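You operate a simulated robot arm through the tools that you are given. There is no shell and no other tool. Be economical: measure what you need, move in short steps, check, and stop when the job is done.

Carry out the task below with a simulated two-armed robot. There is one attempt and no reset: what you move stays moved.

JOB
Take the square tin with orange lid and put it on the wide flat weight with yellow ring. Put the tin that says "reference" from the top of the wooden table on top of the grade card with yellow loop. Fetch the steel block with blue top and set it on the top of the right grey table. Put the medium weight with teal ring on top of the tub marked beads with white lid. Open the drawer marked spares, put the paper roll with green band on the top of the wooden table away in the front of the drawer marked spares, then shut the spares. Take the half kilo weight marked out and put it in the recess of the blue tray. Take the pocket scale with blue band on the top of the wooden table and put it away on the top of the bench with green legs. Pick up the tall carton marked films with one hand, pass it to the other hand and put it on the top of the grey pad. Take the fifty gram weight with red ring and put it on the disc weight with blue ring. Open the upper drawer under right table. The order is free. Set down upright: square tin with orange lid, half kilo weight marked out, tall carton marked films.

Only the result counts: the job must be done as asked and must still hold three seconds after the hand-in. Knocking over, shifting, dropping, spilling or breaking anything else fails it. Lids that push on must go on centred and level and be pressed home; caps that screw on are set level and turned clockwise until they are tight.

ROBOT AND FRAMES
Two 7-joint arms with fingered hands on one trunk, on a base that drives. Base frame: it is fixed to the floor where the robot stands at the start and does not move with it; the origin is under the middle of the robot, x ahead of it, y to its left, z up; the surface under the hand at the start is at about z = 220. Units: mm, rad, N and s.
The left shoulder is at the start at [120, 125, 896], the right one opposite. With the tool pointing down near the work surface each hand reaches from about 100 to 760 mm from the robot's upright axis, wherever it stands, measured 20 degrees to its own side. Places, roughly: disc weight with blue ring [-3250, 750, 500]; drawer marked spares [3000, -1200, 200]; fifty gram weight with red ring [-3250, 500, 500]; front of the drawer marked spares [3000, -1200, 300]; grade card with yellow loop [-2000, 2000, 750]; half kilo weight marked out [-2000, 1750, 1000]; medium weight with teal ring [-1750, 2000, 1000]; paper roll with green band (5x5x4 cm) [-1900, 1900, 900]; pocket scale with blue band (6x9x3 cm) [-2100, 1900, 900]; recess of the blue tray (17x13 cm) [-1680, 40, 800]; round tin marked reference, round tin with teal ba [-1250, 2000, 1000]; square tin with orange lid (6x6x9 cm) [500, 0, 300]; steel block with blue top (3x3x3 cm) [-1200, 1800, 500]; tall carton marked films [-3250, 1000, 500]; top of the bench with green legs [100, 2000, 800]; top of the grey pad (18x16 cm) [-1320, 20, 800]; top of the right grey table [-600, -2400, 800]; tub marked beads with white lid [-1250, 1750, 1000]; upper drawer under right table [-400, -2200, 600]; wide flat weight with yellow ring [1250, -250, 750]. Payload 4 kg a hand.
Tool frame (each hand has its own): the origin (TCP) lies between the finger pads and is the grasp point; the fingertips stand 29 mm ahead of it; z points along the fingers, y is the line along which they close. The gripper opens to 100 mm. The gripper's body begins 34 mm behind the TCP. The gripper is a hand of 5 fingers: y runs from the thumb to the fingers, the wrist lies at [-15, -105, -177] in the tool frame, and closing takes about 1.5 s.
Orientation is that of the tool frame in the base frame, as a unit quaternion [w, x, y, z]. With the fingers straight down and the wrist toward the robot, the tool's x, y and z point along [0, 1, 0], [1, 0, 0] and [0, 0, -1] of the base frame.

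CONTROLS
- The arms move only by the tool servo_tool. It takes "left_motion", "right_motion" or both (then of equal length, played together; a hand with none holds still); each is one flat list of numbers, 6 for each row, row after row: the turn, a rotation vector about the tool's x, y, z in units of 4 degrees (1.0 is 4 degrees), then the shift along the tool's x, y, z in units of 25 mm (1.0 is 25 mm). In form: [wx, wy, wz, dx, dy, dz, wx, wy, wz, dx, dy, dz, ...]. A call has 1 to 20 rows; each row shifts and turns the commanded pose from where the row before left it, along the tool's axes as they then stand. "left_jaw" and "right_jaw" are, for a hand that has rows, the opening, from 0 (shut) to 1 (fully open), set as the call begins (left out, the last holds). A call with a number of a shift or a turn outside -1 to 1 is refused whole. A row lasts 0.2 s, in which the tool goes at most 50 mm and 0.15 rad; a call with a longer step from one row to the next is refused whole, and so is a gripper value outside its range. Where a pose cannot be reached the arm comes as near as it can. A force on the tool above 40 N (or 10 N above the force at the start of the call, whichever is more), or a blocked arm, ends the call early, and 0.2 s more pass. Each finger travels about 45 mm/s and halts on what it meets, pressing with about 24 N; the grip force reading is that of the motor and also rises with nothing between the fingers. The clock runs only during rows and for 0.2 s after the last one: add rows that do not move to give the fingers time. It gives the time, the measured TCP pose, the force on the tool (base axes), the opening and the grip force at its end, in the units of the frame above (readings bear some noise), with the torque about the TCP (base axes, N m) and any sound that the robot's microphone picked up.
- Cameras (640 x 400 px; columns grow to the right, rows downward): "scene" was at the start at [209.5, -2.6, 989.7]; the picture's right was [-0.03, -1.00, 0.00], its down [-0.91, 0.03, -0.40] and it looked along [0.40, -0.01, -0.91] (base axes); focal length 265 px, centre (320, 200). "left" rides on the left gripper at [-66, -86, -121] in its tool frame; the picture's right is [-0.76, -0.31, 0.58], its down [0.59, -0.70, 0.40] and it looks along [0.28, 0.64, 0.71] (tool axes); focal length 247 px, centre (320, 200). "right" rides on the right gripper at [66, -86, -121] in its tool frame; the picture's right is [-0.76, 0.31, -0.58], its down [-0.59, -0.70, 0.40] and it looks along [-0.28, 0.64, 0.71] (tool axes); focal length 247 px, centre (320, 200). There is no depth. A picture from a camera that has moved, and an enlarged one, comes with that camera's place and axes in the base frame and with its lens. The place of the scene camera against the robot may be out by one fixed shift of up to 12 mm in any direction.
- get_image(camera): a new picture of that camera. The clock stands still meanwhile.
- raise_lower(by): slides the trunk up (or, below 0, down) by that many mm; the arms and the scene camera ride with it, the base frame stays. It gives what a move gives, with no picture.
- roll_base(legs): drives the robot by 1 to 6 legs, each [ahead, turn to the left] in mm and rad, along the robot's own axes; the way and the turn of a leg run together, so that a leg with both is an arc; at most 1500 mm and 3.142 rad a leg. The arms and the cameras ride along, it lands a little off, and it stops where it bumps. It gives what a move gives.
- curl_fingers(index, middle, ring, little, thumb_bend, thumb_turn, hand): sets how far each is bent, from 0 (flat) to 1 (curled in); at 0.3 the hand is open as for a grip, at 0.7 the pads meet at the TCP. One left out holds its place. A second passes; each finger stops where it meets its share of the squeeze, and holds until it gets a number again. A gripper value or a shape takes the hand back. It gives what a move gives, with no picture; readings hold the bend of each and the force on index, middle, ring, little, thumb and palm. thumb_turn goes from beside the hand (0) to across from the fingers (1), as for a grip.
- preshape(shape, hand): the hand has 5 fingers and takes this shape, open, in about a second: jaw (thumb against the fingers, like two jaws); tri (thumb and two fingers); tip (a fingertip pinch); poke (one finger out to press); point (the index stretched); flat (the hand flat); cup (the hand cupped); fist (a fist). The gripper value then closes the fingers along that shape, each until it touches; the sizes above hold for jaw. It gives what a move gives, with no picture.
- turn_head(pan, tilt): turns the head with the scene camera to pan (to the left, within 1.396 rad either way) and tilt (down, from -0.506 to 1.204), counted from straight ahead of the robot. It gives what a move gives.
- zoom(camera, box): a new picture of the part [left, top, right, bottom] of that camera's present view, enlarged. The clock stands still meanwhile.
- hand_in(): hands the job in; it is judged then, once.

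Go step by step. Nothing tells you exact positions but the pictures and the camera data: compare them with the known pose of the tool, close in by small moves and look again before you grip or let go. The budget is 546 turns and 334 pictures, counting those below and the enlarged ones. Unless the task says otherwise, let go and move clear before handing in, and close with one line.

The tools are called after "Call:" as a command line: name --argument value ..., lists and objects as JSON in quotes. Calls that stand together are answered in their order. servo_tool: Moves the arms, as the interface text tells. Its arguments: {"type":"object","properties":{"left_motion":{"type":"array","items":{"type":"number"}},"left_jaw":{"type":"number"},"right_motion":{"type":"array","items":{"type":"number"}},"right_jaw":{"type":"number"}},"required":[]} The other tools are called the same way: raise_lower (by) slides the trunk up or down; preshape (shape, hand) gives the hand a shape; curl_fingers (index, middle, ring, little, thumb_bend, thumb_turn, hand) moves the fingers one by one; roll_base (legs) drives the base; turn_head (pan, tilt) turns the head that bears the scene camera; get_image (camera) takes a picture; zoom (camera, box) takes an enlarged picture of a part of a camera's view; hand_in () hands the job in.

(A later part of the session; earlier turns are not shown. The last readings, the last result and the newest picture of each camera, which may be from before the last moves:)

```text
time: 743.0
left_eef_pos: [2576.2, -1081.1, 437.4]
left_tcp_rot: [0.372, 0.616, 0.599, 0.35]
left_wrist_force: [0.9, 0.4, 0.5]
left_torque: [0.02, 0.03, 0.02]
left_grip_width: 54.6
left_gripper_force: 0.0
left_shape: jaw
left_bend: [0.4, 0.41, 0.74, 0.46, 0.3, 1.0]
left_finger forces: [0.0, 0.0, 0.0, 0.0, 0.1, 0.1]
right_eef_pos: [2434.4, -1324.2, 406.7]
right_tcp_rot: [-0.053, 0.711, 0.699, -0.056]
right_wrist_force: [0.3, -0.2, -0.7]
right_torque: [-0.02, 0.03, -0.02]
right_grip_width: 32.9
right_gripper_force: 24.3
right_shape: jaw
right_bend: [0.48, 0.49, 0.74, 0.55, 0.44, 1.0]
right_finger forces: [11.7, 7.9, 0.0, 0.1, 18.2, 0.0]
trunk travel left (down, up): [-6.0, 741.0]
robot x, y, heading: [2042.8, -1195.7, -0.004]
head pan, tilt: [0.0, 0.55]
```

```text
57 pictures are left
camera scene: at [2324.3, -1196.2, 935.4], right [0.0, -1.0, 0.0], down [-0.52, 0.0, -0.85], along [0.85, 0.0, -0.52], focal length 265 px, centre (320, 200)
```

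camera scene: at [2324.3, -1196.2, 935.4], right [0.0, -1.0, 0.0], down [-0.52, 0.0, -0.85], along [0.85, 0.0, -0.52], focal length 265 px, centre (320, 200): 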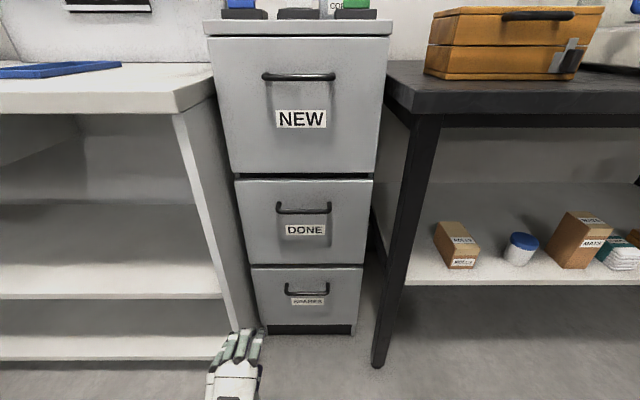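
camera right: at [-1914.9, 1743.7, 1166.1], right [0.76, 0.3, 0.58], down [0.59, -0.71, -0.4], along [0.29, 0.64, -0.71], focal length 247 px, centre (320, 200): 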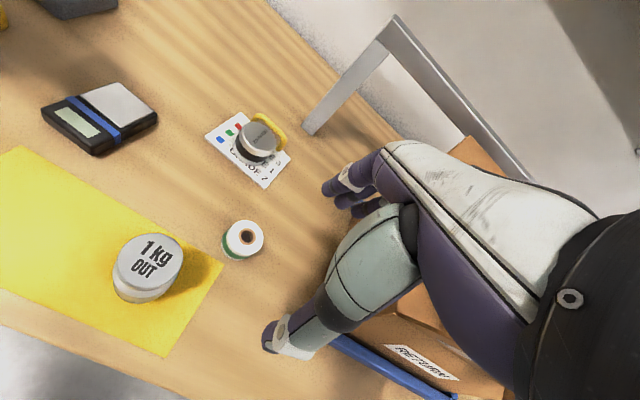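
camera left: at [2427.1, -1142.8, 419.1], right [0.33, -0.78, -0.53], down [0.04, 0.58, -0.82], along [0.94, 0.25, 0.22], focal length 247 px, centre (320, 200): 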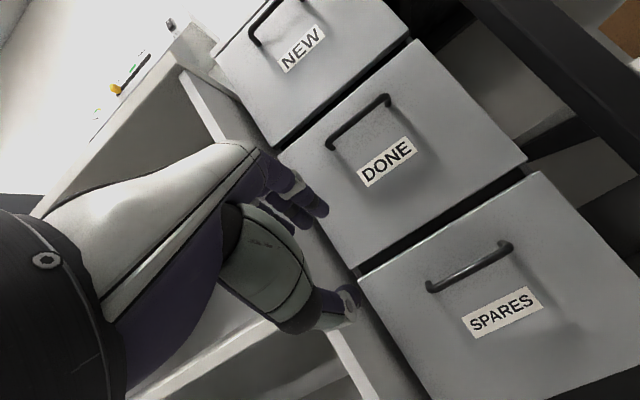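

Spares handle resolved at (2845, −1165, 300). Shifting the robot 120 mm to the right first (backing S-move), then forward.

Call:
roll_base --legs '[[-100, 0], [0, 0.4], [-300, 0], [0, -0.396], [560, 0]]'

Call:
servo_tool --left_motion '[0, 0, 0, 0, -0.75, 0.4, 0, 0, 0, 0, -0.75, 0.4, 0, 0, 0, 0, -0.75, 0.4, 0, 0, 0, 0, -0.75, 0.4, 0, 0, 0, 0, -0.75, 0.4, 0, 0, 0, 0, -0.75, 0.4, 0, 0, 0, 0, 0, 0]'

Call:
get_image --camera "left"

```text
time: 751.0
left_eef_pos: [2759.8, -1197.4, 436.7]
left_tcp_rot: [0.372, 0.616, 0.599, 0.351]
left_wrist_force: [-0.1, 0.4, 0.6]
left_torque: [0.0, 0.0, -0.01]
left_grip_width: 55.0
left_gripper_force: 0.0
left_shape: jaw
left_bend: [0.4, 0.41, 0.74, 0.46, 0.3, 1.0]
left_finger forces: [0.0, 0.0, 0.0, 0.1, 0.0, 0.1]
right_eef_pos: [2617.5, -1440.0, 407.1]
right_tcp_rot: [-0.053, 0.71, 0.7, -0.056]
right_wrist_force: [-0.3, -0.1, -1.2]
right_torque: [0.0, -0.02, 0.02]
right_grip_width: 32.9
right_gripper_force: 24.4
right_shape: jaw
right_bend: [0.48, 0.49, 0.74, 0.55, 0.44, 1.0]
right_finger forces: [11.5, 8.0, 0.1, 0.1, 18.2, 0.1]
trunk travel left (down, up): [-6.0, 741.0]
robot x, y, heading: [2223.3, -1310.9, -0.002]
head pan, tilt: [0.0, 0.55]
```

```text
time: 752.6
left_eef_pos: [2758.7, -1199.0, 310.7]
left_tcp_rot: [0.372, 0.616, 0.599, 0.351]
left_wrist_force: [0.1, 0.5, -0.7]
left_torque: [-0.03, -0.02, 0.0]
left_grip_width: 55.0
left_gripper_force: 0.1
left_shape: jaw
left_bend: [0.4, 0.41, 0.74, 0.46, 0.3, 1.0]
left_finger forces: [0.0, 0.2, 0.0, 0.0, 0.1, 0.1]
right_eef_pos: [2617.4, -1441.4, 406.9]
right_tcp_rot: [-0.053, 0.711, 0.699, -0.055]
right_wrist_force: [0.3, 0.3, -1.4]
right_torque: [-0.03, 0.01, 0.03]
right_grip_width: 32.9
right_gripper_force: 23.4
right_shape: jaw
right_bend: [0.48, 0.49, 0.74, 0.55, 0.44, 1.0]
right_finger forces: [11.7, 8.0, 0.1, 0.0, 18.1, 0.0]
trunk travel left (down, up): [-6.0, 741.0]
robot x, y, heading: [2223.5, -1310.6, -0.003]
head pan, tilt: [0.0, 0.55]
```

```text
56 pictures are left
camera left: at [2609.9, -1260.1, 292.1], right [0.33, -0.78, -0.53], down [0.04, 0.58, -0.82], along [0.94, 0.25, 0.22], focal length 247 px, centre (320, 200)
```

left: 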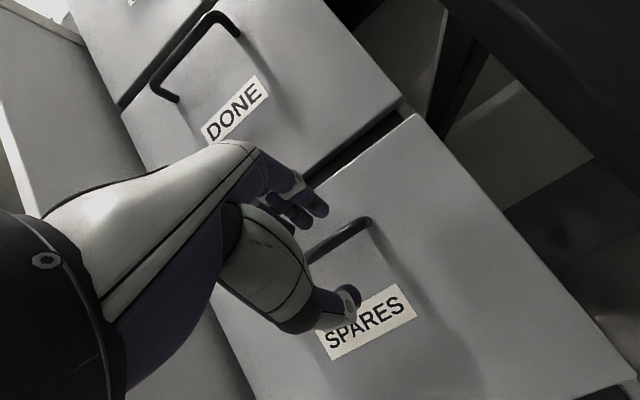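

Call:
servo_tool --left_motion '[0, 0, 0, 0.68, -0.12, 0.07, 0, 0, 0, 0.68, -0.12, 0.07, 0, 0, 0, 0, 0.48, 0.88, 0, 0, 0, 0, 0.48, 0.88, 0, 0, 0, 0, 0, 0]'

Call:
get_image --camera "left"

Call:
turn_head --pan 0.2 --tilt 0.75

Call:
get_image --camera "scene"

```text
time: 753.8
left_eef_pos: [2810.5, -1166.8, 300.8]
left_tcp_rot: [0.372, 0.617, 0.6, 0.35]
left_wrist_force: [0.7, 0.8, -0.2]
left_torque: [-0.03, 0.0, 0.0]
left_grip_width: 55.0
left_gripper_force: 0.0
left_shape: jaw
left_bend: [0.4, 0.41, 0.74, 0.46, 0.3, 1.0]
left_finger forces: [0.0, 0.0, 0.0, 0.0, 0.1, 0.1]
right_eef_pos: [2618.6, -1440.6, 406.6]
right_tcp_rot: [-0.053, 0.71, 0.7, -0.056]
right_wrist_force: [-0.3, -0.4, -0.7]
right_torque: [0.01, -0.02, 0.0]
right_grip_width: 32.9
right_gripper_force: 24.4
right_shape: jaw
right_bend: [0.48, 0.49, 0.74, 0.55, 0.44, 1.0]
right_finger forces: [11.7, 7.9, 0.0, 0.0, 18.2, 0.0]
trunk travel left (down, up): [-6.0, 741.0]
robot x, y, heading: [2222.4, -1310.4, -0.003]
head pan, tilt: [0.0, 0.55]
```

```text
55 pictures are left
camera left: at [2661.7, -1228.4, 284.1], right [0.33, -0.78, -0.53], down [0.03, 0.58, -0.82], along [0.94, 0.25, 0.22], focal length 247 px, centre (320, 200)
```

left: 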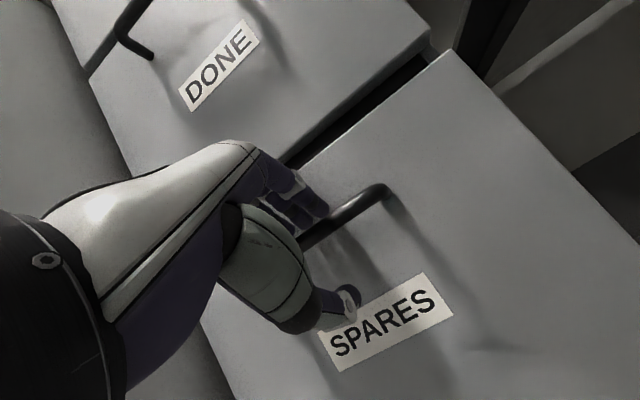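

```text
time: 754.5
left_eef_pos: [2810.7, -1166.1, 302.8]
left_tcp_rot: [0.371, 0.617, 0.6, 0.35]
left_wrist_force: [0.2, 0.3, 0.7]
left_torque: [0.02, -0.03, -0.06]
left_grip_width: 55.1
left_gripper_force: 0.0
left_shape: jaw
left_bend: [0.4, 0.41, 0.74, 0.46, 0.3, 1.0]
left_finger forces: [0.0, 0.1, 0.1, 0.1, 0.0, 0.1]
right_eef_pos: [2616.8, -1442.0, 406.8]
right_tcp_rot: [-0.053, 0.71, 0.7, -0.056]
right_wrist_force: [0.4, 0.7, -0.7]
right_torque: [0.0, -0.01, 0.01]
right_grip_width: 33.0
right_gripper_force: 23.7
right_shape: jaw
right_bend: [0.48, 0.49, 0.74, 0.55, 0.44, 1.0]
right_finger forces: [11.6, 8.0, 0.1, 0.1, 18.3, 0.0]
trunk travel left (down, up): [-6.0, 741.0]
robot x, y, heading: [2225.8, -1313.1, -0.003]
head pan, tilt: [0.201, 0.75]
```

```text
54 pictures are left
camera scene: at [2499.8, -1295.8, 918.0], right [0.2, -0.98, 0.0], down [-0.67, -0.13, -0.73], along [0.72, 0.14, -0.68], focal length 265 px, centre (320, 200)
```

scene: 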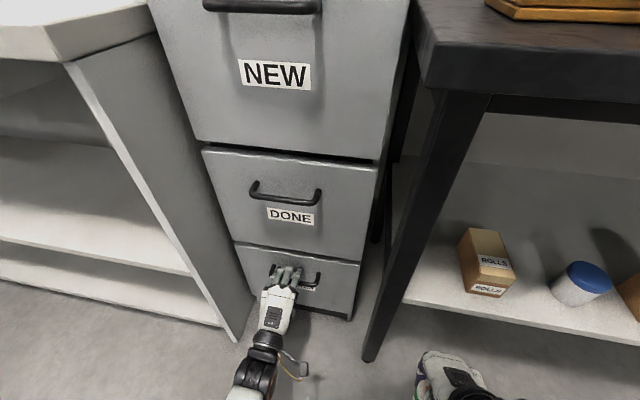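

The bar passes between fingers and thumb. Advancing 28 mm and closing.

Call:
servo_tool --left_motion '[0, 0, 0, 0, 0.27, 0.49, 0, 0, 0, 0, 0.27, 0.49, 0, 0, 0, 0, 0, 0]'

Call:
servo_tool --left_motion '[0, 0, 0, 0, 0, 0, 0, 0, 0, 0, 0, 0, 0, 0, 0, 0, 0, 0, 0, 0, 0, 0, 0, 0, 0, 0, 0, 0, 0, 0, 0, 0, 0, 0, 0, 0, 0, 0, 0, 0, 0, 0]' --left_jaw 0

Call:
get_image --camera "left"

```text
time: 755.0
left_eef_pos: [2817.7, -1167.2, 299.3]
left_tcp_rot: [0.372, 0.617, 0.598, 0.35]
left_wrist_force: [-18.3, -0.4, 2.6]
left_torque: [0.04, -0.45, 0.13]
left_grip_width: 51.2
left_gripper_force: 0.1
left_shape: jaw
left_bend: [0.43, 0.42, 0.75, 0.46, 0.3, 1.0]
left_finger forces: [8.2, 6.1, 4.1, 0.1, 0.0, 0.0]
right_eef_pos: [2617.3, -1440.5, 406.8]
right_tcp_rot: [-0.052, 0.711, 0.699, -0.055]
right_wrist_force: [0.4, -0.6, -0.2]
right_torque: [0.01, -0.01, 0.03]
right_grip_width: 32.8
right_gripper_force: 24.4
right_shape: jaw
right_bend: [0.48, 0.49, 0.74, 0.55, 0.44, 1.0]
right_finger forces: [11.6, 8.0, 0.0, 0.0, 18.2, 0.1]
trunk travel left (down, up): [-6.0, 741.0]
robot x, y, heading: [2220.7, -1309.2, -0.001]
head pan, tilt: [0.201, 0.75]
stopped in row 2 (left hand): the force on the tool passed its limit at 53 N (the readings are from after the stop); the commanded pose is now the measured one
```

```text
time: 756.6
left_eef_pos: [2818.2, -1168.4, 298.0]
left_tcp_rot: [0.37, 0.617, 0.6, 0.349]
left_wrist_force: [2.8, -0.2, -16.9]
left_torque: [0.04, 0.06, 0.01]
left_grip_width: 8.3
left_gripper_force: 24.2
left_shape: jaw
left_bend: [0.76, 0.53, 0.75, 0.55, 0.7, 1.0]
left_finger forces: [0.2, 0.0, 0.0, 0.1, 23.7, 0.0]
right_eef_pos: [2617.6, -1440.8, 406.0]
right_tcp_rot: [-0.053, 0.711, 0.699, -0.055]
right_wrist_force: [-0.4, 0.2, -1.0]
right_torque: [-0.03, 0.01, -0.01]
right_grip_width: 33.0
right_gripper_force: 24.1
right_shape: jaw
right_bend: [0.48, 0.49, 0.74, 0.55, 0.44, 1.0]
right_finger forces: [11.6, 8.0, 0.1, 0.0, 18.1, 0.0]
trunk travel left (down, up): [-6.0, 741.0]
robot x, y, heading: [2221.0, -1311.1, -0.002]
head pan, tilt: [0.201, 0.75]
```

```text
53 pictures are left
camera left: at [2669.2, -1229.3, 280.5], right [0.33, -0.78, -0.54], down [0.03, 0.58, -0.82], along [0.94, 0.25, 0.21], focal length 247 px, centre (320, 200)
```

left: 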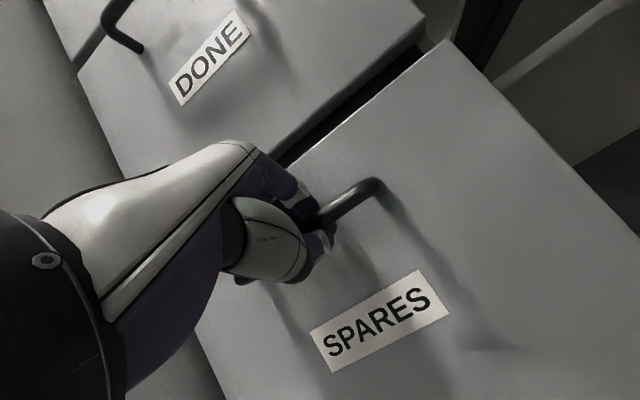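

Call:
roll_base --legs '[[-40, 0]]'

Call:
get_image --camera "left"

```text
time: 757.4
left_eef_pos: [2778.5, -1168.3, 299.0]
left_tcp_rot: [0.371, 0.617, 0.6, 0.349]
left_wrist_force: [-0.7, -0.4, -18.8]
left_torque: [0.05, 0.07, -0.01]
left_grip_width: 8.8
left_gripper_force: 23.3
left_shape: jaw
left_bend: [0.76, 0.53, 0.75, 0.55, 0.7, 1.0]
left_finger forces: [0.2, 0.0, 0.0, 0.0, 24.8, 0.1]
right_eef_pos: [2577.6, -1440.3, 406.7]
right_tcp_rot: [-0.053, 0.71, 0.699, -0.057]
right_wrist_force: [0.2, -0.9, -0.3]
right_torque: [0.04, -0.01, 0.02]
right_grip_width: 33.0
right_gripper_force: 23.9
right_shape: jaw
right_bend: [0.48, 0.49, 0.74, 0.55, 0.44, 1.0]
right_finger forces: [11.6, 8.0, 0.1, 0.0, 18.3, 0.0]
trunk travel left (down, up): [-6.0, 741.0]
robot x, y, heading: [2179.1, -1312.5, -0.006]
head pan, tilt: [0.201, 0.75]
```

```text
52 pictures are left
camera left: at [2629.2, -1229.1, 281.2], right [0.33, -0.78, -0.54], down [0.03, 0.58, -0.82], along [0.94, 0.25, 0.22], focal length 247 px, centre (320, 200)
```

left: 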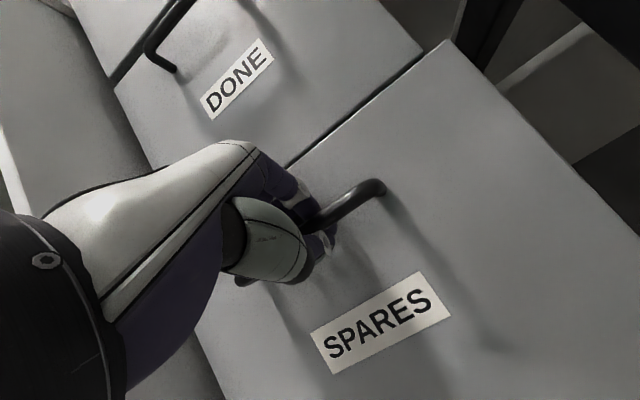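

The drawer follows the hand. Pulling further.

Call:
roll_base --legs '[[-200, 0]]'

Call:
turn_head --pan 0.1 --tilt 0.7

Call:
get_image --camera "scene"

```text
time: 759.0
left_eef_pos: [2579.0, -1166.4, 298.3]
left_tcp_rot: [0.371, 0.618, 0.6, 0.349]
left_wrist_force: [1.2, -2.7, -17.8]
left_torque: [0.01, 0.07, -0.02]
left_grip_width: 8.7
left_gripper_force: 23.8
left_shape: jaw
left_bend: [0.76, 0.53, 0.75, 0.55, 0.7, 1.0]
left_finger forces: [0.2, 0.1, 0.0, 0.1, 24.7, 0.0]
right_eef_pos: [2377.6, -1438.7, 407.0]
right_tcp_rot: [-0.053, 0.71, 0.7, -0.057]
right_wrist_force: [-0.5, 0.6, -1.7]
right_torque: [0.01, -0.02, -0.01]
right_grip_width: 33.1
right_gripper_force: 24.0
right_shape: jaw
right_bend: [0.48, 0.49, 0.74, 0.55, 0.44, 1.0]
right_finger forces: [11.6, 8.0, 0.1, 0.1, 18.3, 0.0]
trunk travel left (down, up): [-6.0, 741.0]
robot x, y, heading: [1983.7, -1310.6, -0.004]
head pan, tilt: [0.201, 0.75]
```

```text
time: 759.7
left_eef_pos: [2576.8, -1166.1, 295.9]
left_tcp_rot: [0.369, 0.618, 0.601, 0.348]
left_wrist_force: [-1.4, -1.9, -14.0]
left_torque: [0.03, 0.06, 0.0]
left_grip_width: 8.6
left_gripper_force: 24.4
left_shape: jaw
left_bend: [0.76, 0.53, 0.75, 0.55, 0.7, 1.0]
left_finger forces: [0.3, 0.0, 0.0, 0.0, 21.8, 0.0]
right_eef_pos: [2378.6, -1440.7, 407.4]
right_tcp_rot: [-0.053, 0.71, 0.7, -0.056]
right_wrist_force: [-0.7, 1.0, 0.1]
right_torque: [-0.01, 0.0, -0.05]
right_grip_width: 33.1
right_gripper_force: 23.6
right_shape: jaw
right_bend: [0.48, 0.49, 0.74, 0.55, 0.44, 1.0]
right_finger forces: [11.7, 8.0, 0.1, 0.0, 18.2, 0.1]
trunk travel left (down, up): [-6.0, 741.0]
robot x, y, heading: [1983.8, -1311.1, -0.005]
head pan, tilt: [0.099, 0.7]
```

```text
51 pictures are left
camera scene: at [2263.1, -1302.8, 921.8], right [0.1, -1.0, 0.0], down [-0.64, -0.06, -0.76], along [0.76, 0.07, -0.65], focal length 265 px, centre (320, 200)
```

scene: 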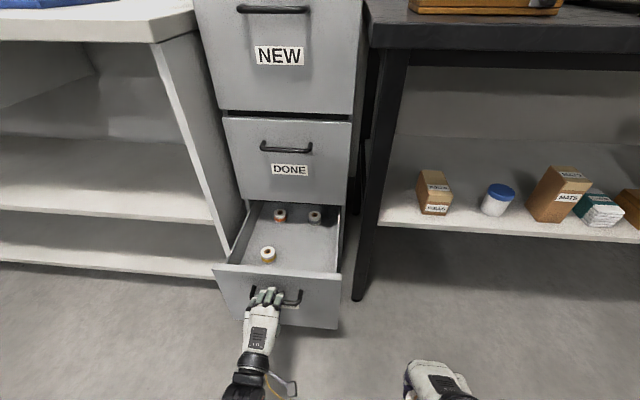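

The drawer is open ~240 mm and holds three other rolls. Pulling a bit more to its stop.

Call:
roll_base --legs '[[-80, 0]]'

Call:
zoom --camera "scene" --box '[180, 160, 400, 340]'

```text
time: 760.8
left_eef_pos: [2497.8, -1165.9, 296.9]
left_tcp_rot: [0.369, 0.618, 0.601, 0.348]
left_wrist_force: [0.0, -2.4, -15.9]
left_torque: [0.05, 0.07, 0.0]
left_grip_width: 8.5
left_gripper_force: 23.6
left_shape: jaw
left_bend: [0.76, 0.53, 0.75, 0.55, 0.7, 1.0]
left_finger forces: [0.2, 0.0, 0.0, 0.0, 23.9, 0.1]
right_eef_pos: [2297.7, -1440.5, 406.0]
right_tcp_rot: [-0.053, 0.71, 0.7, -0.057]
right_wrist_force: [-0.5, 0.0, -0.4]
right_torque: [-0.01, 0.01, -0.01]
right_grip_width: 33.3
right_gripper_force: 24.2
right_shape: jaw
right_bend: [0.48, 0.49, 0.74, 0.55, 0.44, 1.0]
right_finger forces: [11.6, 8.0, 0.0, 0.0, 18.2, 0.0]
trunk travel left (down, up): [-6.0, 741.0]
robot x, y, heading: [1898.8, -1309.4, -0.004]
head pan, tilt: [0.099, 0.7]
```

```text
2.22 times, centred on (290, 250) of scene
camera zoom: at [2182.7, -1302.5, 921.7], right [0.1, -1.0, 0.0], down [-0.64, -0.06, -0.76], along [0.76, 0.07, -0.65], focal length 590 px, centre (387, 89)
```

zoom: 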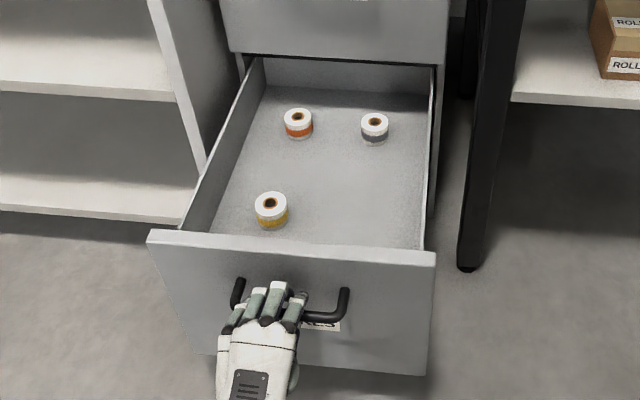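

Open enough. Releasing the handle, retracting the left hand, then repositioning so the right hand can lower the roll into the drawer.

Call:
servo_tool --left_motion '[0, 0, 0, 0, 0, 0, 0, 0, 0, 0, 0, 0, 0, 0, 0, 0, 0, 0, 0, 0, 0, 0, 0, 0, 0, 0, 0, 0, 0, 0, 0, 0, 0, 0, 0, -0.5, 0, 0, 0, 0, 0, -0.8, 0, 0, 0, 0, 0, -0.9, 0, 0, 0, 0, 0, -0.9, 0, 0, 0, 0, 0.5, -0.8, 0, 0, 0, 0, 0.8, -0.6, 0, 0, 0, 0, 0.8, -0.6, 0, 0, 0, 0, 0.8, -0.6]' --left_jaw 0.65

Call:
zoom --camera "scene" --box '[140, 140, 420, 360]'

```text
time: 763.6
left_eef_pos: [2407.9, -1161.9, 431.0]
left_tcp_rot: [0.37, 0.618, 0.6, 0.349]
left_wrist_force: [-0.4, -0.1, 0.3]
left_torque: [0.02, 0.01, -0.01]
left_grip_width: 64.7
left_gripper_force: 0.0
left_shape: jaw
left_bend: [0.41, 0.37, 0.27, 0.43, 0.3, 0.99]
left_finger forces: [0.0, 0.1, 0.0, 0.0, 0.0, 0.0]
right_eef_pos: [2296.7, -1438.9, 406.1]
right_tcp_rot: [-0.053, 0.711, 0.699, -0.055]
right_wrist_force: [0.5, -1.1, -0.1]
right_torque: [0.0, 0.02, 0.03]
right_grip_width: 32.7
right_gripper_force: 24.0
right_shape: jaw
right_bend: [0.48, 0.49, 0.74, 0.55, 0.44, 1.0]
right_finger forces: [11.6, 8.0, 0.1, 0.0, 18.1, 0.0]
trunk travel left (down, up): [-6.0, 741.0]
robot x, y, heading: [1899.4, -1312.2, -0.001]
head pan, tilt: [0.099, 0.7]
```

```text
1.82 times, centred on (280, 250) of scene
camera zoom: at [2181.7, -1302.7, 922.2], right [0.1, -1.0, 0.0], down [-0.64, -0.06, -0.76], along [0.76, 0.07, -0.64], focal length 482 px, centre (393, 109)
```

zoom: 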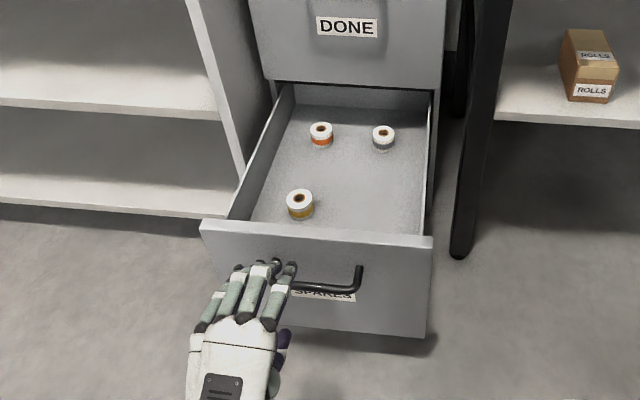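

Call:
servo_tool --left_motion '[0, 0, 0, 0, -0.46, -0.84, 0, 0, 0, 0, -0.46, -0.84, 0, 0, 0, 0, -0.46, -0.84, 0, 0, 0, 0, -0.46, -0.84, 0, 0, 0, 0, -0.46, -0.84]' --right_motion '[0, 0, 0, 0.5, 0, -0.6, 0, 0, 0, 0.5, 0, -0.6, 0, 0, 0, 0.5, 0, -0.6, 0, 0, 0, 0.5, 0, -0.6, 0, 0, 0, 0.5, 0, -0.4]'

Call:
roll_base --legs '[[-150, 0], [0, 0.9], [245, 0], [0, -0.9], [220, 0]]'

Call:
get_image --camera "right"

Call:
get_image --camera "scene"

```text
time: 764.8
left_eef_pos: [2289.1, -1156.6, 431.7]
left_tcp_rot: [0.369, 0.617, 0.601, 0.349]
left_wrist_force: [0.3, 0.2, 0.9]
left_torque: [0.0, -0.03, -0.01]
left_grip_width: 64.8
left_gripper_force: 0.0
left_shape: jaw
left_bend: [0.41, 0.37, 0.27, 0.43, 0.3, 0.99]
left_finger forces: [0.1, 0.0, 0.0, 0.1, 0.1, 0.1]
right_eef_pos: [2319.4, -1370.0, 463.2]
right_tcp_rot: [-0.053, 0.71, 0.7, -0.057]
right_wrist_force: [0.7, 0.0, -0.4]
right_torque: [0.02, 0.03, -0.02]
right_grip_width: 33.0
right_gripper_force: 24.0
right_shape: jaw
right_bend: [0.48, 0.49, 0.74, 0.55, 0.44, 1.0]
right_finger forces: [11.7, 8.1, 0.1, 0.0, 18.1, 0.0]
right hand out of reach, approached as far as the arm can: row 1, 2, 3
trunk travel left (down, up): [-6.0, 741.0]
robot x, y, heading: [1905.4, -1308.6, 0.0]
head pan, tilt: [0.099, 0.7]
```

```text
time: 773.6
left_eef_pos: [2506.9, -960.2, 431.4]
left_tcp_rot: [0.369, 0.615, 0.602, 0.35]
left_wrist_force: [-0.2, -0.1, 1.1]
left_torque: [0.02, 0.0, -0.01]
left_grip_width: 64.5
left_gripper_force: 0.1
left_shape: jaw
left_bend: [0.41, 0.37, 0.27, 0.43, 0.3, 0.99]
left_finger forces: [0.0, 0.0, 0.0, 0.0, 0.0, 0.0]
right_eef_pos: [2539.6, -1173.8, 464.9]
right_tcp_rot: [-0.053, 0.708, 0.702, -0.058]
right_wrist_force: [0.0, 0.1, -0.7]
right_torque: [0.01, 0.01, -0.02]
right_grip_width: 33.0
right_gripper_force: 24.2
right_shape: jaw
right_bend: [0.48, 0.49, 0.74, 0.55, 0.44, 1.0]
right_finger forces: [11.6, 8.2, 0.1, 0.0, 18.1, 0.0]
trunk travel left (down, up): [-6.0, 741.0]
robot x, y, heading: [2121.1, -1114.8, -0.0]
head pan, tilt: [0.099, 0.7]
```

```text
48 pictures are left
camera right: at [2474.0, -1106.9, 595.6], right [0.39, -0.76, 0.53], down [-0.76, -0.58, -0.28], along [0.52, -0.29, -0.8], focal length 247 px, centre (320, 200)
```

right: 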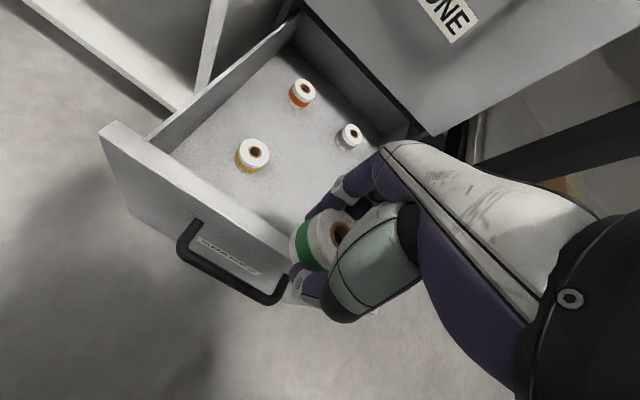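

```text
47 pictures are left
camera scene: at [2401.2, -1106.3, 922.3], right [0.1, -0.99, 0.0], down [-0.64, -0.07, -0.76], along [0.76, 0.08, -0.64], focal length 265 px, centre (320, 200)
```

scene: 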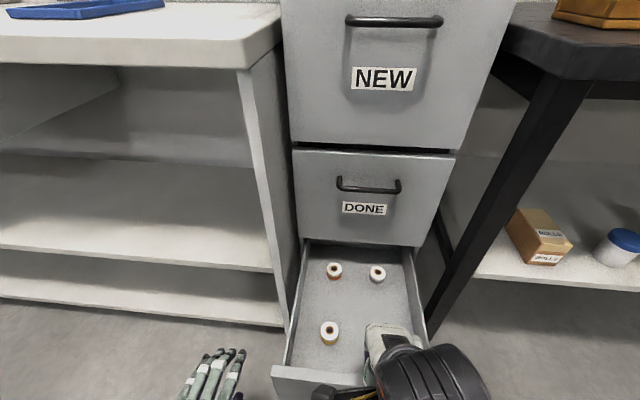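

The drawer floor is at about z = 175 and the front-right is free. Driving 105 mm forward and lowering the roll inside.

Call:
roll_base --legs '[[108, 0]]'

Call:
servo_tool --right_motion '[0, 0, 0, 0, 0.14, 0.9, 0, 0, 0, 0, 0.14, 0.9, 0, 0, 0, 0, 0.14, 0.9, 0, 0, 0, 0, 0.14, 0.9, 0, 0, 0, 0, 0.14, 0.9, 0, 0, 0, 0, 0.14, 0.9, 0, 0, 0, 0, 0, 0]'

Call:
get_image --camera "right"

Call:
get_image --camera "scene"

```text
time: 774.8
left_eef_pos: [2614.7, -959.6, 431.4]
left_tcp_rot: [0.369, 0.616, 0.602, 0.349]
left_wrist_force: [0.2, 0.1, 0.4]
left_torque: [0.02, 0.0, -0.01]
left_grip_width: 64.7
left_gripper_force: 0.1
left_shape: jaw
left_bend: [0.41, 0.37, 0.27, 0.43, 0.3, 0.99]
left_finger forces: [0.0, 0.0, 0.0, 0.0, 0.0, 0.0]
right_eef_pos: [2647.1, -1173.3, 464.8]
right_tcp_rot: [-0.052, 0.708, 0.702, -0.058]
right_wrist_force: [0.8, -0.3, -1.1]
right_torque: [0.01, -0.01, -0.01]
right_grip_width: 32.7
right_gripper_force: 24.2
right_shape: jaw
right_bend: [0.48, 0.49, 0.74, 0.55, 0.44, 1.0]
right_finger forces: [11.6, 8.2, 0.1, 0.0, 18.2, 0.0]
trunk travel left (down, up): [-6.0, 741.0]
robot x, y, heading: [2230.2, -1115.1, 0.004]
head pan, tilt: [0.099, 0.7]
```

```text
time: 776.4
left_eef_pos: [2614.6, -959.6, 430.6]
left_tcp_rot: [0.369, 0.616, 0.602, 0.35]
left_wrist_force: [0.3, 0.6, 0.3]
left_torque: [0.03, -0.01, 0.01]
left_grip_width: 64.8
left_gripper_force: 0.1
left_shape: jaw
left_bend: [0.41, 0.37, 0.27, 0.43, 0.3, 0.99]
left_finger forces: [0.0, 0.1, 0.0, 0.0, 0.1, 0.0]
right_eef_pos: [2647.1, -1174.5, 326.9]
right_tcp_rot: [-0.053, 0.708, 0.701, -0.057]
right_wrist_force: [-0.1, -0.6, -0.4]
right_torque: [-0.01, 0.05, 0.0]
right_grip_width: 32.9
right_gripper_force: 23.9
right_shape: jaw
right_bend: [0.48, 0.49, 0.74, 0.55, 0.44, 1.0]
right_finger forces: [11.5, 8.3, 0.1, 0.1, 18.0, 0.0]
trunk travel left (down, up): [-6.0, 741.0]
robot x, y, heading: [2228.6, -1116.6, 0.007]
head pan, tilt: [0.099, 0.7]
```

```text
46 pictures are left
camera right: at [2582.9, -1107.9, 458.5], right [0.38, -0.76, 0.53], down [-0.76, -0.58, -0.28], along [0.52, -0.29, -0.8], focal length 247 px, centre (320, 200)
```

right: 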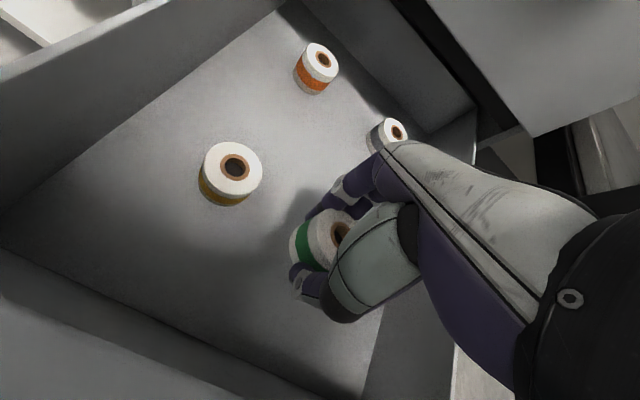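

```text
45 pictures are left
camera scene: at [2509.9, -1106.2, 922.2], right [0.1, -0.99, 0.0], down [-0.64, -0.07, -0.76], along [0.76, 0.08, -0.64], focal length 265 px, centre (320, 200)
```

scene: 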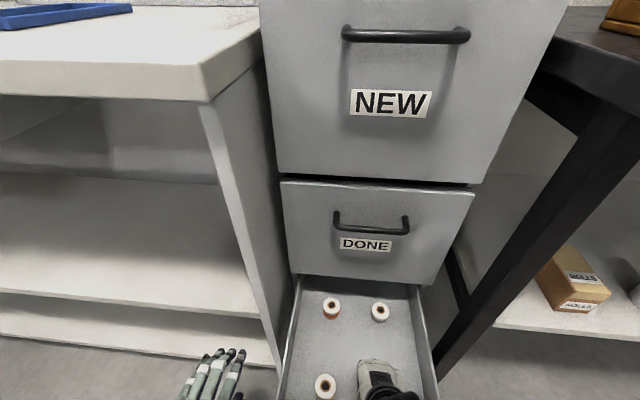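

Inside the drawer with free floor below. Lowering on.

Call:
servo_tool --right_motion '[0, 0, 0, 0, 0.14, 0.9, 0, 0, 0, 0, 0.14, 0.9, 0, 0, 0, 0, 0.14, 0.9, 0, 0, 0, 0, 0.08, 0.5, 0, 0, 0, 0, 0, 0]'

Call:
servo_tool --right_motion '[0, 0, 0, 0, 0.02, 0.15, 0, 0, 0, 0, 0.02, 0.15, 0, 0, 0, 0, 0.02, 0.15, 0, 0, 0, 0, 0.02, 0.15, 0, 0, 0, 0, 0, 0]'

Call:
zoom --camera "right" --box '[160, 120, 440, 360]'

```text
time: 777.1
left_eef_pos: [2615.3, -960.1, 432.9]
left_tcp_rot: [0.368, 0.616, 0.602, 0.35]
left_wrist_force: [0.0, -0.4, 0.8]
left_torque: [0.03, -0.03, -0.03]
left_grip_width: 64.6
left_gripper_force: 0.1
left_shape: jaw
left_bend: [0.41, 0.37, 0.27, 0.43, 0.3, 0.99]
left_finger forces: [0.1, 0.1, 0.0, 0.0, 0.0, 0.0]
right_eef_pos: [2657.9, -1174.5, 285.5]
right_tcp_rot: [-0.043, 0.71, 0.702, -0.041]
right_wrist_force: [1.7, -1.5, 18.0]
right_torque: [-0.1, -0.37, -0.05]
right_grip_width: 34.0
right_gripper_force: 24.0
right_shape: jaw
right_bend: [0.5, 0.5, 0.74, 0.55, 0.42, 1.0]
right_finger forces: [18.7, 19.5, 0.0, 0.0, 20.1, 0.0]
trunk travel left (down, up): [-6.0, 741.0]
robot x, y, heading: [2228.4, -1115.0, 0.001]
head pan, tilt: [0.099, 0.7]
stopped in row 3 (right hand): the force on the tool passed its limit at 54 N (the readings are from after the stop); the commanded pose is now the measured one
```

```text
time: 777.6
left_eef_pos: [2616.0, -959.9, 432.4]
left_tcp_rot: [0.369, 0.616, 0.601, 0.35]
left_wrist_force: [0.3, -0.3, -0.2]
left_torque: [0.04, 0.04, -0.02]
left_grip_width: 64.9
left_gripper_force: 0.1
left_shape: jaw
left_bend: [0.41, 0.37, 0.27, 0.43, 0.3, 0.99]
left_finger forces: [0.0, 0.0, 0.0, 0.0, 0.0, 0.0]
right_eef_pos: [2661.2, -1173.9, 285.5]
right_tcp_rot: [-0.039, 0.711, 0.701, -0.036]
right_wrist_force: [0.3, -0.9, 16.1]
right_torque: [-0.03, -0.32, -0.04]
right_grip_width: 34.1
right_gripper_force: 23.9
right_shape: jaw
right_bend: [0.5, 0.5, 0.74, 0.55, 0.42, 1.0]
right_finger forces: [16.6, 19.9, 0.0, 0.0, 19.9, 0.0]
trunk travel left (down, up): [-6.0, 741.0]
robot x, y, heading: [2228.9, -1115.9, 0.004]
head pan, tilt: [0.099, 0.7]
stopped in row 2 (right hand): the force on the tool passed its limit at 43 N (the readings are from after the stop); the commanded pose is now the measured one
```

```text
1.67 times, centred on (300, 240) of right
camera zoom: at [2590.3, -1108.2, 414.5], right [0.35, -0.76, 0.54], down [-0.75, -0.58, -0.33], along [0.56, -0.29, -0.78], focal length 412 px, centre (353, 133)
```

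zoom: 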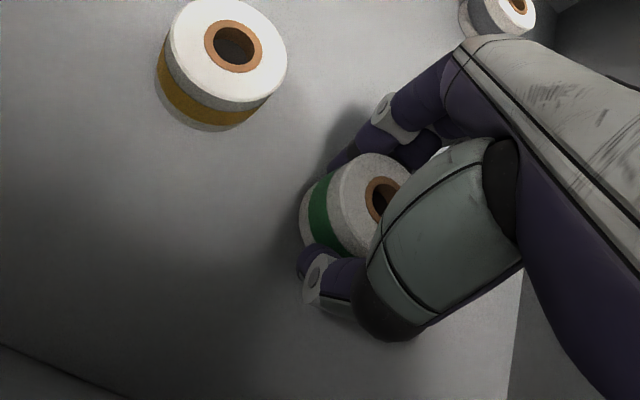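

Contact with the drawer floor (it's higher than estimated). Easing up and releasing.

Call:
servo_tool --right_motion '[0, 0, 0, 0, 0, -0.1, 0, 0, 0, 0, 0, 0]'

Call:
servo_tool --right_motion '[0, 0, 0, 0, 0, 0, 0, 0, 0, 0, 0, 0, 0, 0, 0, 0, 0, 0, 0, 0, 0, 0, 0, 0, 0, 0, 0, 0, 0, 0, 0, 0, 0, 0, 0, 0]' --right_jaw 0.8

Call:
servo_tool --right_motion '[0, 0, 0, 0, 0, -0.4, 0, 0, 0, 0, 0, -0.8, 0, 0, 0, 0, 0, -0.9, 0, 0, 0, 0, 0, -0.9, 0, 0, 0, 0, 0, -0.9, 0, 0, 0, 0, 0, -0.9, 0, 0, 0, 0, 0, -0.9, 0, 0, 0, 0, 0, 0]'

Call:
get_image --camera "right"

```text
time: 778.2
left_eef_pos: [2615.3, -959.7, 431.4]
left_tcp_rot: [0.369, 0.617, 0.602, 0.349]
left_wrist_force: [-0.2, 0.6, -0.7]
left_torque: [0.03, 0.01, -0.01]
left_grip_width: 64.6
left_gripper_force: 0.1
left_shape: jaw
left_bend: [0.41, 0.37, 0.27, 0.43, 0.3, 0.99]
left_finger forces: [0.0, 0.0, 0.0, 0.0, 0.0, 0.0]
right_eef_pos: [2659.7, -1174.2, 286.6]
right_tcp_rot: [-0.041, 0.711, 0.7, -0.039]
right_wrist_force: [-0.1, -0.7, 10.3]
right_torque: [-0.04, -0.22, 0.02]
right_grip_width: 33.9
right_gripper_force: 23.7
right_shape: jaw
right_bend: [0.5, 0.5, 0.74, 0.55, 0.42, 1.0]
right_finger forces: [13.4, 18.4, 0.1, 0.1, 19.4, 0.1]
trunk travel left (down, up): [-6.0, 741.0]
robot x, y, heading: [2229.5, -1114.3, 0.009]
head pan, tilt: [0.099, 0.7]
```

```text
time: 779.6
left_eef_pos: [2614.7, -959.6, 431.0]
left_tcp_rot: [0.37, 0.616, 0.601, 0.35]
left_wrist_force: [0.0, -0.1, 0.1]
left_torque: [-0.06, 0.01, 0.0]
left_grip_width: 64.9
left_gripper_force: 0.1
left_shape: jaw
left_bend: [0.41, 0.37, 0.27, 0.43, 0.3, 0.99]
left_finger forces: [0.0, 0.0, 0.1, 0.0, 0.0, 0.1]
right_eef_pos: [2660.0, -1173.3, 287.0]
right_tcp_rot: [-0.041, 0.711, 0.701, -0.036]
right_wrist_force: [1.9, 0.3, 23.7]
right_torque: [-0.23, -1.01, -0.02]
right_grip_width: 77.5
right_gripper_force: 0.0
right_shape: jaw
right_bend: [0.38, 0.31, 0.25, 0.37, 0.32, 0.99]
right_finger forces: [0.1, 23.3, 0.1, 0.0, 1.5, 0.0]
trunk travel left (down, up): [-6.0, 741.0]
robot x, y, heading: [2232.5, -1115.4, -0.002]
head pan, tilt: [0.099, 0.7]
```

```text
time: 781.4
left_eef_pos: [2613.8, -960.3, 431.3]
left_tcp_rot: [0.369, 0.616, 0.602, 0.349]
left_wrist_force: [-0.6, 0.6, 0.7]
left_torque: [0.02, -0.01, 0.02]
left_grip_width: 64.6
left_gripper_force: 0.0
left_shape: jaw
left_bend: [0.41, 0.37, 0.27, 0.43, 0.3, 0.99]
left_finger forces: [0.1, 0.1, 0.0, 0.0, 0.0, 0.0]
right_eef_pos: [2670.3, -1190.3, 418.2]
right_tcp_rot: [-0.024, 0.704, 0.707, -0.062]
right_wrist_force: [0.0, 1.0, 0.1]
right_torque: [-0.01, 0.0, -0.03]
right_grip_width: 79.9
right_gripper_force: 0.1
right_shape: jaw
right_bend: [0.38, 0.33, 0.25, 0.37, 0.3, 0.99]
right_finger forces: [0.0, 0.0, 0.0, 0.1, 0.1, 0.0]
trunk travel left (down, up): [-6.0, 741.0]
robot x, y, heading: [2230.1, -1112.6, 0.005]
head pan, tilt: [0.099, 0.7]
```

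```text
43 pictures are left
camera right: at [2599.8, -1118.7, 543.4], right [0.38, -0.72, 0.58], down [-0.74, -0.61, -0.28], along [0.55, -0.32, -0.77], focal length 247 px, centre (320, 200)
```

right: 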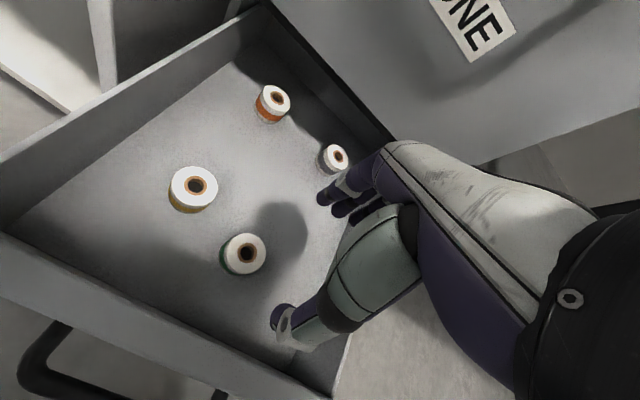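

The roll stands in the front of the drawer. Raising the right hand, backing off, and preparing it as a fist to push the drawer shut.

Call:
servo_tool --right_motion '[0, 0, 0, 0, 0, -0.9, 0, 0, 0, 0, 0, -0.9, 0, 0, 0, 0, 0, -0.8, 0, 0, 0, 0, 0, 0]' --right_jaw 0

Call:
roll_base --legs '[[-400, 0]]'

Call:
servo_tool --right_motion '[0, 0, 0, 0, 0.9, 0.5, 0, 0, 0, 0, 0.9, 0.9, 0, 0, 0, 0, 0.9, 0.9, 0, 0, 0, 0, 0.9, 0.9, 0, 0, 0, 0, 0.4, 0.9, 0, 0, 0, 0, 0, 0.9, 0, 0, 0, 0, 0, 0.6, 0, 0, 0, 0, 0, 0]'

Call:
turn_head --pan -0.1 --tilt 0.7

Call:
get_image --camera "scene"

```text
time: 782.4
left_eef_pos: [2616.2, -960.6, 430.8]
left_tcp_rot: [0.369, 0.616, 0.602, 0.35]
left_wrist_force: [0.0, 1.2, -0.4]
left_torque: [-0.01, 0.01, 0.02]
left_grip_width: 64.8
left_gripper_force: 0.2
left_shape: jaw
left_bend: [0.41, 0.37, 0.27, 0.43, 0.3, 0.99]
left_finger forces: [0.0, 0.0, 0.0, 0.0, 0.0, 0.0]
right_eef_pos: [2682.4, -1196.3, 483.0]
right_tcp_rot: [-0.01, 0.706, 0.704, -0.068]
right_wrist_force: [-0.6, -0.8, 0.3]
right_torque: [0.0, 0.01, 0.01]
right_grip_width: 0.2
right_gripper_force: 0.2
right_shape: jaw
right_bend: [0.7, 0.7, 0.7, 0.7, 0.7, 1.0]
right_finger forces: [0.1, 0.1, 0.1, 0.0, 0.0, 0.1]
trunk travel left (down, up): [-6.0, 741.0]
robot x, y, heading: [2228.5, -1114.4, -0.001]
head pan, tilt: [0.099, 0.7]
```

```text
time: 784.9
left_eef_pos: [2213.9, -961.8, 431.6]
left_tcp_rot: [0.369, 0.616, 0.602, 0.351]
left_wrist_force: [-0.1, -0.5, 0.6]
left_torque: [0.03, 0.03, -0.05]
left_grip_width: 65.2
left_gripper_force: 0.0
left_shape: jaw
left_bend: [0.41, 0.37, 0.27, 0.43, 0.3, 0.99]
left_finger forces: [0.0, 0.0, 0.0, 0.1, 0.1, 0.1]
right_eef_pos: [2284.1, -1196.0, 485.4]
right_tcp_rot: [-0.01, 0.707, 0.705, -0.062]
right_wrist_force: [-0.2, -1.1, 0.7]
right_torque: [0.02, 0.01, -0.04]
right_grip_width: 0.0
right_gripper_force: 23.3
right_shape: jaw
right_bend: [0.7, 0.7, 0.7, 0.7, 0.7, 1.0]
right_finger forces: [0.1, 0.0, 0.1, 0.0, 0.0, 0.0]
trunk travel left (down, up): [-6.0, 741.0]
robot x, y, heading: [1833.7, -1116.0, 0.006]
head pan, tilt: [0.099, 0.7]
```

```text
time: 786.7
left_eef_pos: [2214.7, -960.4, 431.4]
left_tcp_rot: [0.37, 0.616, 0.601, 0.349]
left_wrist_force: [0.1, 0.5, -0.4]
left_torque: [0.01, -0.01, 0.01]
left_grip_width: 64.7
left_gripper_force: 0.1
left_shape: jaw
left_bend: [0.41, 0.37, 0.27, 0.43, 0.3, 0.99]
left_finger forces: [0.0, 0.0, 0.1, 0.0, 0.0, 0.1]
right_eef_pos: [2368.2, -1206.0, 336.9]
right_tcp_rot: [-0.009, 0.707, 0.704, -0.062]
right_wrist_force: [-0.2, -0.6, 0.8]
right_torque: [0.02, 0.01, 0.01]
right_grip_width: 0.0
right_gripper_force: 23.8
right_shape: jaw
right_bend: [0.7, 0.7, 0.7, 0.7, 0.7, 1.0]
right_finger forces: [0.1, 0.0, 0.0, 0.1, 0.0, 0.0]
trunk travel left (down, up): [-6.0, 741.0]
robot x, y, heading: [1831.5, -1117.0, 0.005]
head pan, tilt: [0.099, 0.7]
```

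```text
time: 787.4
left_eef_pos: [2214.7, -961.9, 432.0]
left_tcp_rot: [0.368, 0.616, 0.602, 0.35]
left_wrist_force: [0.3, 0.8, -0.8]
left_torque: [0.01, 0.01, 0.03]
left_grip_width: 64.7
left_gripper_force: 0.0
left_shape: jaw
left_bend: [0.41, 0.37, 0.27, 0.43, 0.3, 0.99]
left_finger forces: [0.0, 0.0, 0.0, 0.1, 0.0, 0.0]
right_eef_pos: [2369.6, -1207.6, 336.6]
right_tcp_rot: [-0.01, 0.707, 0.704, -0.062]
right_wrist_force: [0.2, 0.7, 0.3]
right_torque: [0.0, 0.0, -0.04]
right_grip_width: 0.0
right_gripper_force: 24.0
right_shape: jaw
right_bend: [0.7, 0.7, 0.7, 0.7, 0.7, 1.0]
right_finger forces: [0.0, 0.0, 0.0, 0.1, 0.0, 0.1]
trunk travel left (down, up): [-6.0, 741.0]
robot x, y, heading: [1831.0, -1115.0, 0.007]
head pan, tilt: [-0.099, 0.7]
```

```text
42 pictures are left
camera scene: at [2109.6, -1124.1, 922.2], right [-0.1, -1.0, 0.0], down [-0.64, 0.06, -0.76], along [0.76, -0.07, -0.64], focal length 265 px, centre (320, 200)
```

scene: 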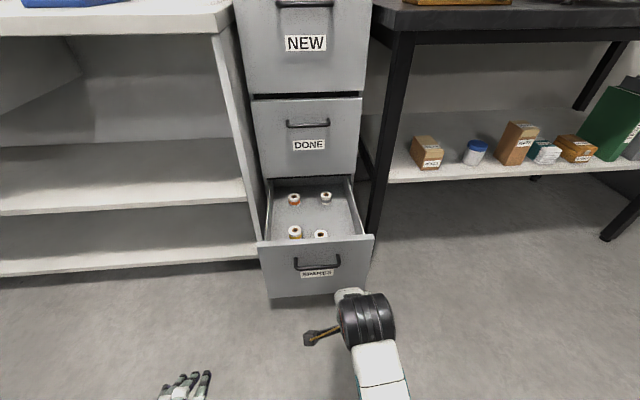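

Call:
servo_tool --right_motion '[0, 0, 0, 0.8, 0, 0, 0, 0, 0, 0.8, 0, 0, 0, 0, 0, 0, 0, 0]'

Call:
roll_base --legs '[[150, 0]]'

Call:
get_image --camera "scene"

```text
time: 788.2
left_eef_pos: [2213.9, -960.6, 431.5]
left_tcp_rot: [0.369, 0.616, 0.601, 0.35]
left_wrist_force: [0.0, -0.1, -0.8]
left_torque: [-0.02, 0.02, -0.02]
left_grip_width: 64.7
left_gripper_force: 0.1
left_shape: jaw
left_bend: [0.41, 0.37, 0.27, 0.43, 0.3, 0.99]
left_finger forces: [0.1, 0.0, 0.1, 0.1, 0.0, 0.0]
right_eef_pos: [2370.2, -1173.6, 332.6]
right_tcp_rot: [-0.003, 0.707, 0.705, -0.067]
right_wrist_force: [-0.7, 0.1, -0.2]
right_torque: [-0.01, -0.01, 0.03]
right_grip_width: 0.0
right_gripper_force: 23.7
right_shape: jaw
right_bend: [0.7, 0.7, 0.7, 0.7, 0.7, 1.0]
right_finger forces: [0.0, 0.0, 0.0, 0.0, 0.1, 0.1]
trunk travel left (down, up): [-6.0, 741.0]
robot x, y, heading: [1829.5, -1114.7, 0.003]
head pan, tilt: [-0.099, 0.7]
```

```text
time: 789.6
left_eef_pos: [2366.0, -960.0, 431.2]
left_tcp_rot: [0.369, 0.616, 0.602, 0.35]
left_wrist_force: [0.0, -0.4, -0.4]
left_torque: [-0.03, 0.02, -0.02]
left_grip_width: 65.1
left_gripper_force: 0.1
left_shape: jaw
left_bend: [0.41, 0.37, 0.27, 0.43, 0.3, 0.99]
left_finger forces: [0.0, 0.0, 0.0, 0.1, 0.0, 0.1]
right_eef_pos: [2521.1, -1172.6, 333.3]
right_tcp_rot: [-0.003, 0.706, 0.705, -0.066]
right_wrist_force: [1.0, 0.9, 0.2]
right_torque: [0.0, 0.0, 0.02]
right_grip_width: 0.2
right_gripper_force: 24.0
right_shape: jaw
right_bend: [0.7, 0.7, 0.7, 0.7, 0.7, 1.0]
right_finger forces: [0.0, 0.0, 0.0, 0.0, 0.0, 0.0]
trunk travel left (down, up): [-6.0, 741.0]
robot x, y, heading: [1982.0, -1115.2, 0.008]
head pan, tilt: [-0.099, 0.7]
```

```text
41 pictures are left
camera scene: at [2260.1, -1123.4, 922.3], right [-0.1, -1.0, 0.0], down [-0.64, 0.06, -0.76], along [0.76, -0.07, -0.64], focal length 265 px, centre (320, 200)
```

scene: 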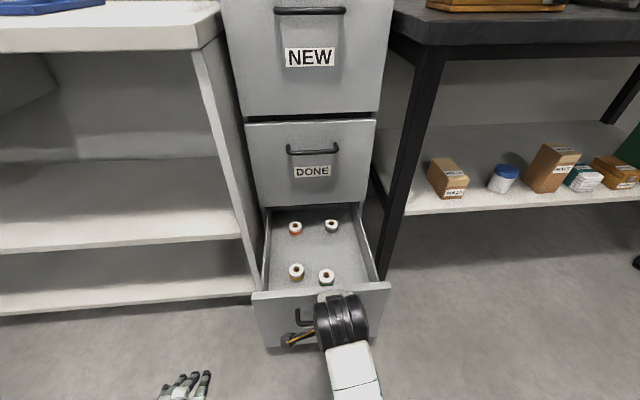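

Call:
roll_base --legs '[[60, 0]]'

Call:
get_image --camera "right"

```text
time: 790.5
left_eef_pos: [2425.0, -959.9, 431.7]
left_tcp_rot: [0.369, 0.615, 0.602, 0.351]
left_wrist_force: [0.0, -0.5, 0.3]
left_torque: [-0.01, 0.04, -0.03]
left_grip_width: 64.8
left_gripper_force: 0.2
left_shape: jaw
left_bend: [0.41, 0.37, 0.27, 0.43, 0.3, 0.99]
left_finger forces: [0.0, 0.0, 0.0, 0.1, 0.0, 0.0]
right_eef_pos: [2582.2, -1172.3, 332.5]
right_tcp_rot: [-0.003, 0.705, 0.706, -0.067]
right_wrist_force: [0.2, 0.9, -0.5]
right_torque: [0.01, 0.01, -0.02]
right_grip_width: 0.2
right_gripper_force: 24.0
right_shape: jaw
right_bend: [0.7, 0.7, 0.7, 0.7, 0.7, 1.0]
right_finger forces: [0.0, 0.0, 0.0, 0.1, 0.0, 0.1]
trunk travel left (down, up): [-6.0, 741.0]
robot x, y, heading: [2040.9, -1113.7, 0.007]
head pan, tilt: [-0.099, 0.7]
```

```text
40 pictures are left
camera right: at [2508.2, -1096.3, 454.4], right [0.36, -0.7, 0.61], down [-0.74, -0.62, -0.27], along [0.57, -0.35, -0.74], focal length 247 px, centre (320, 200)
```

right: 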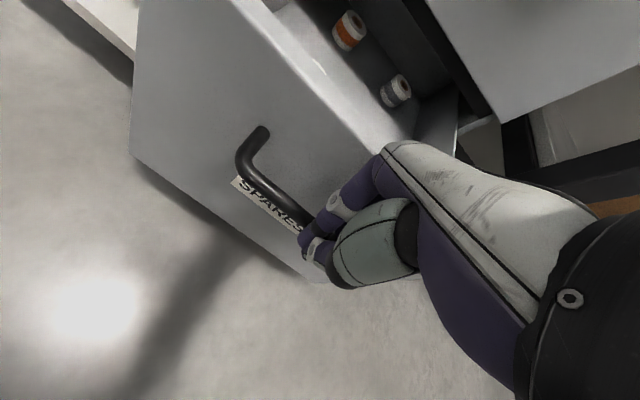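

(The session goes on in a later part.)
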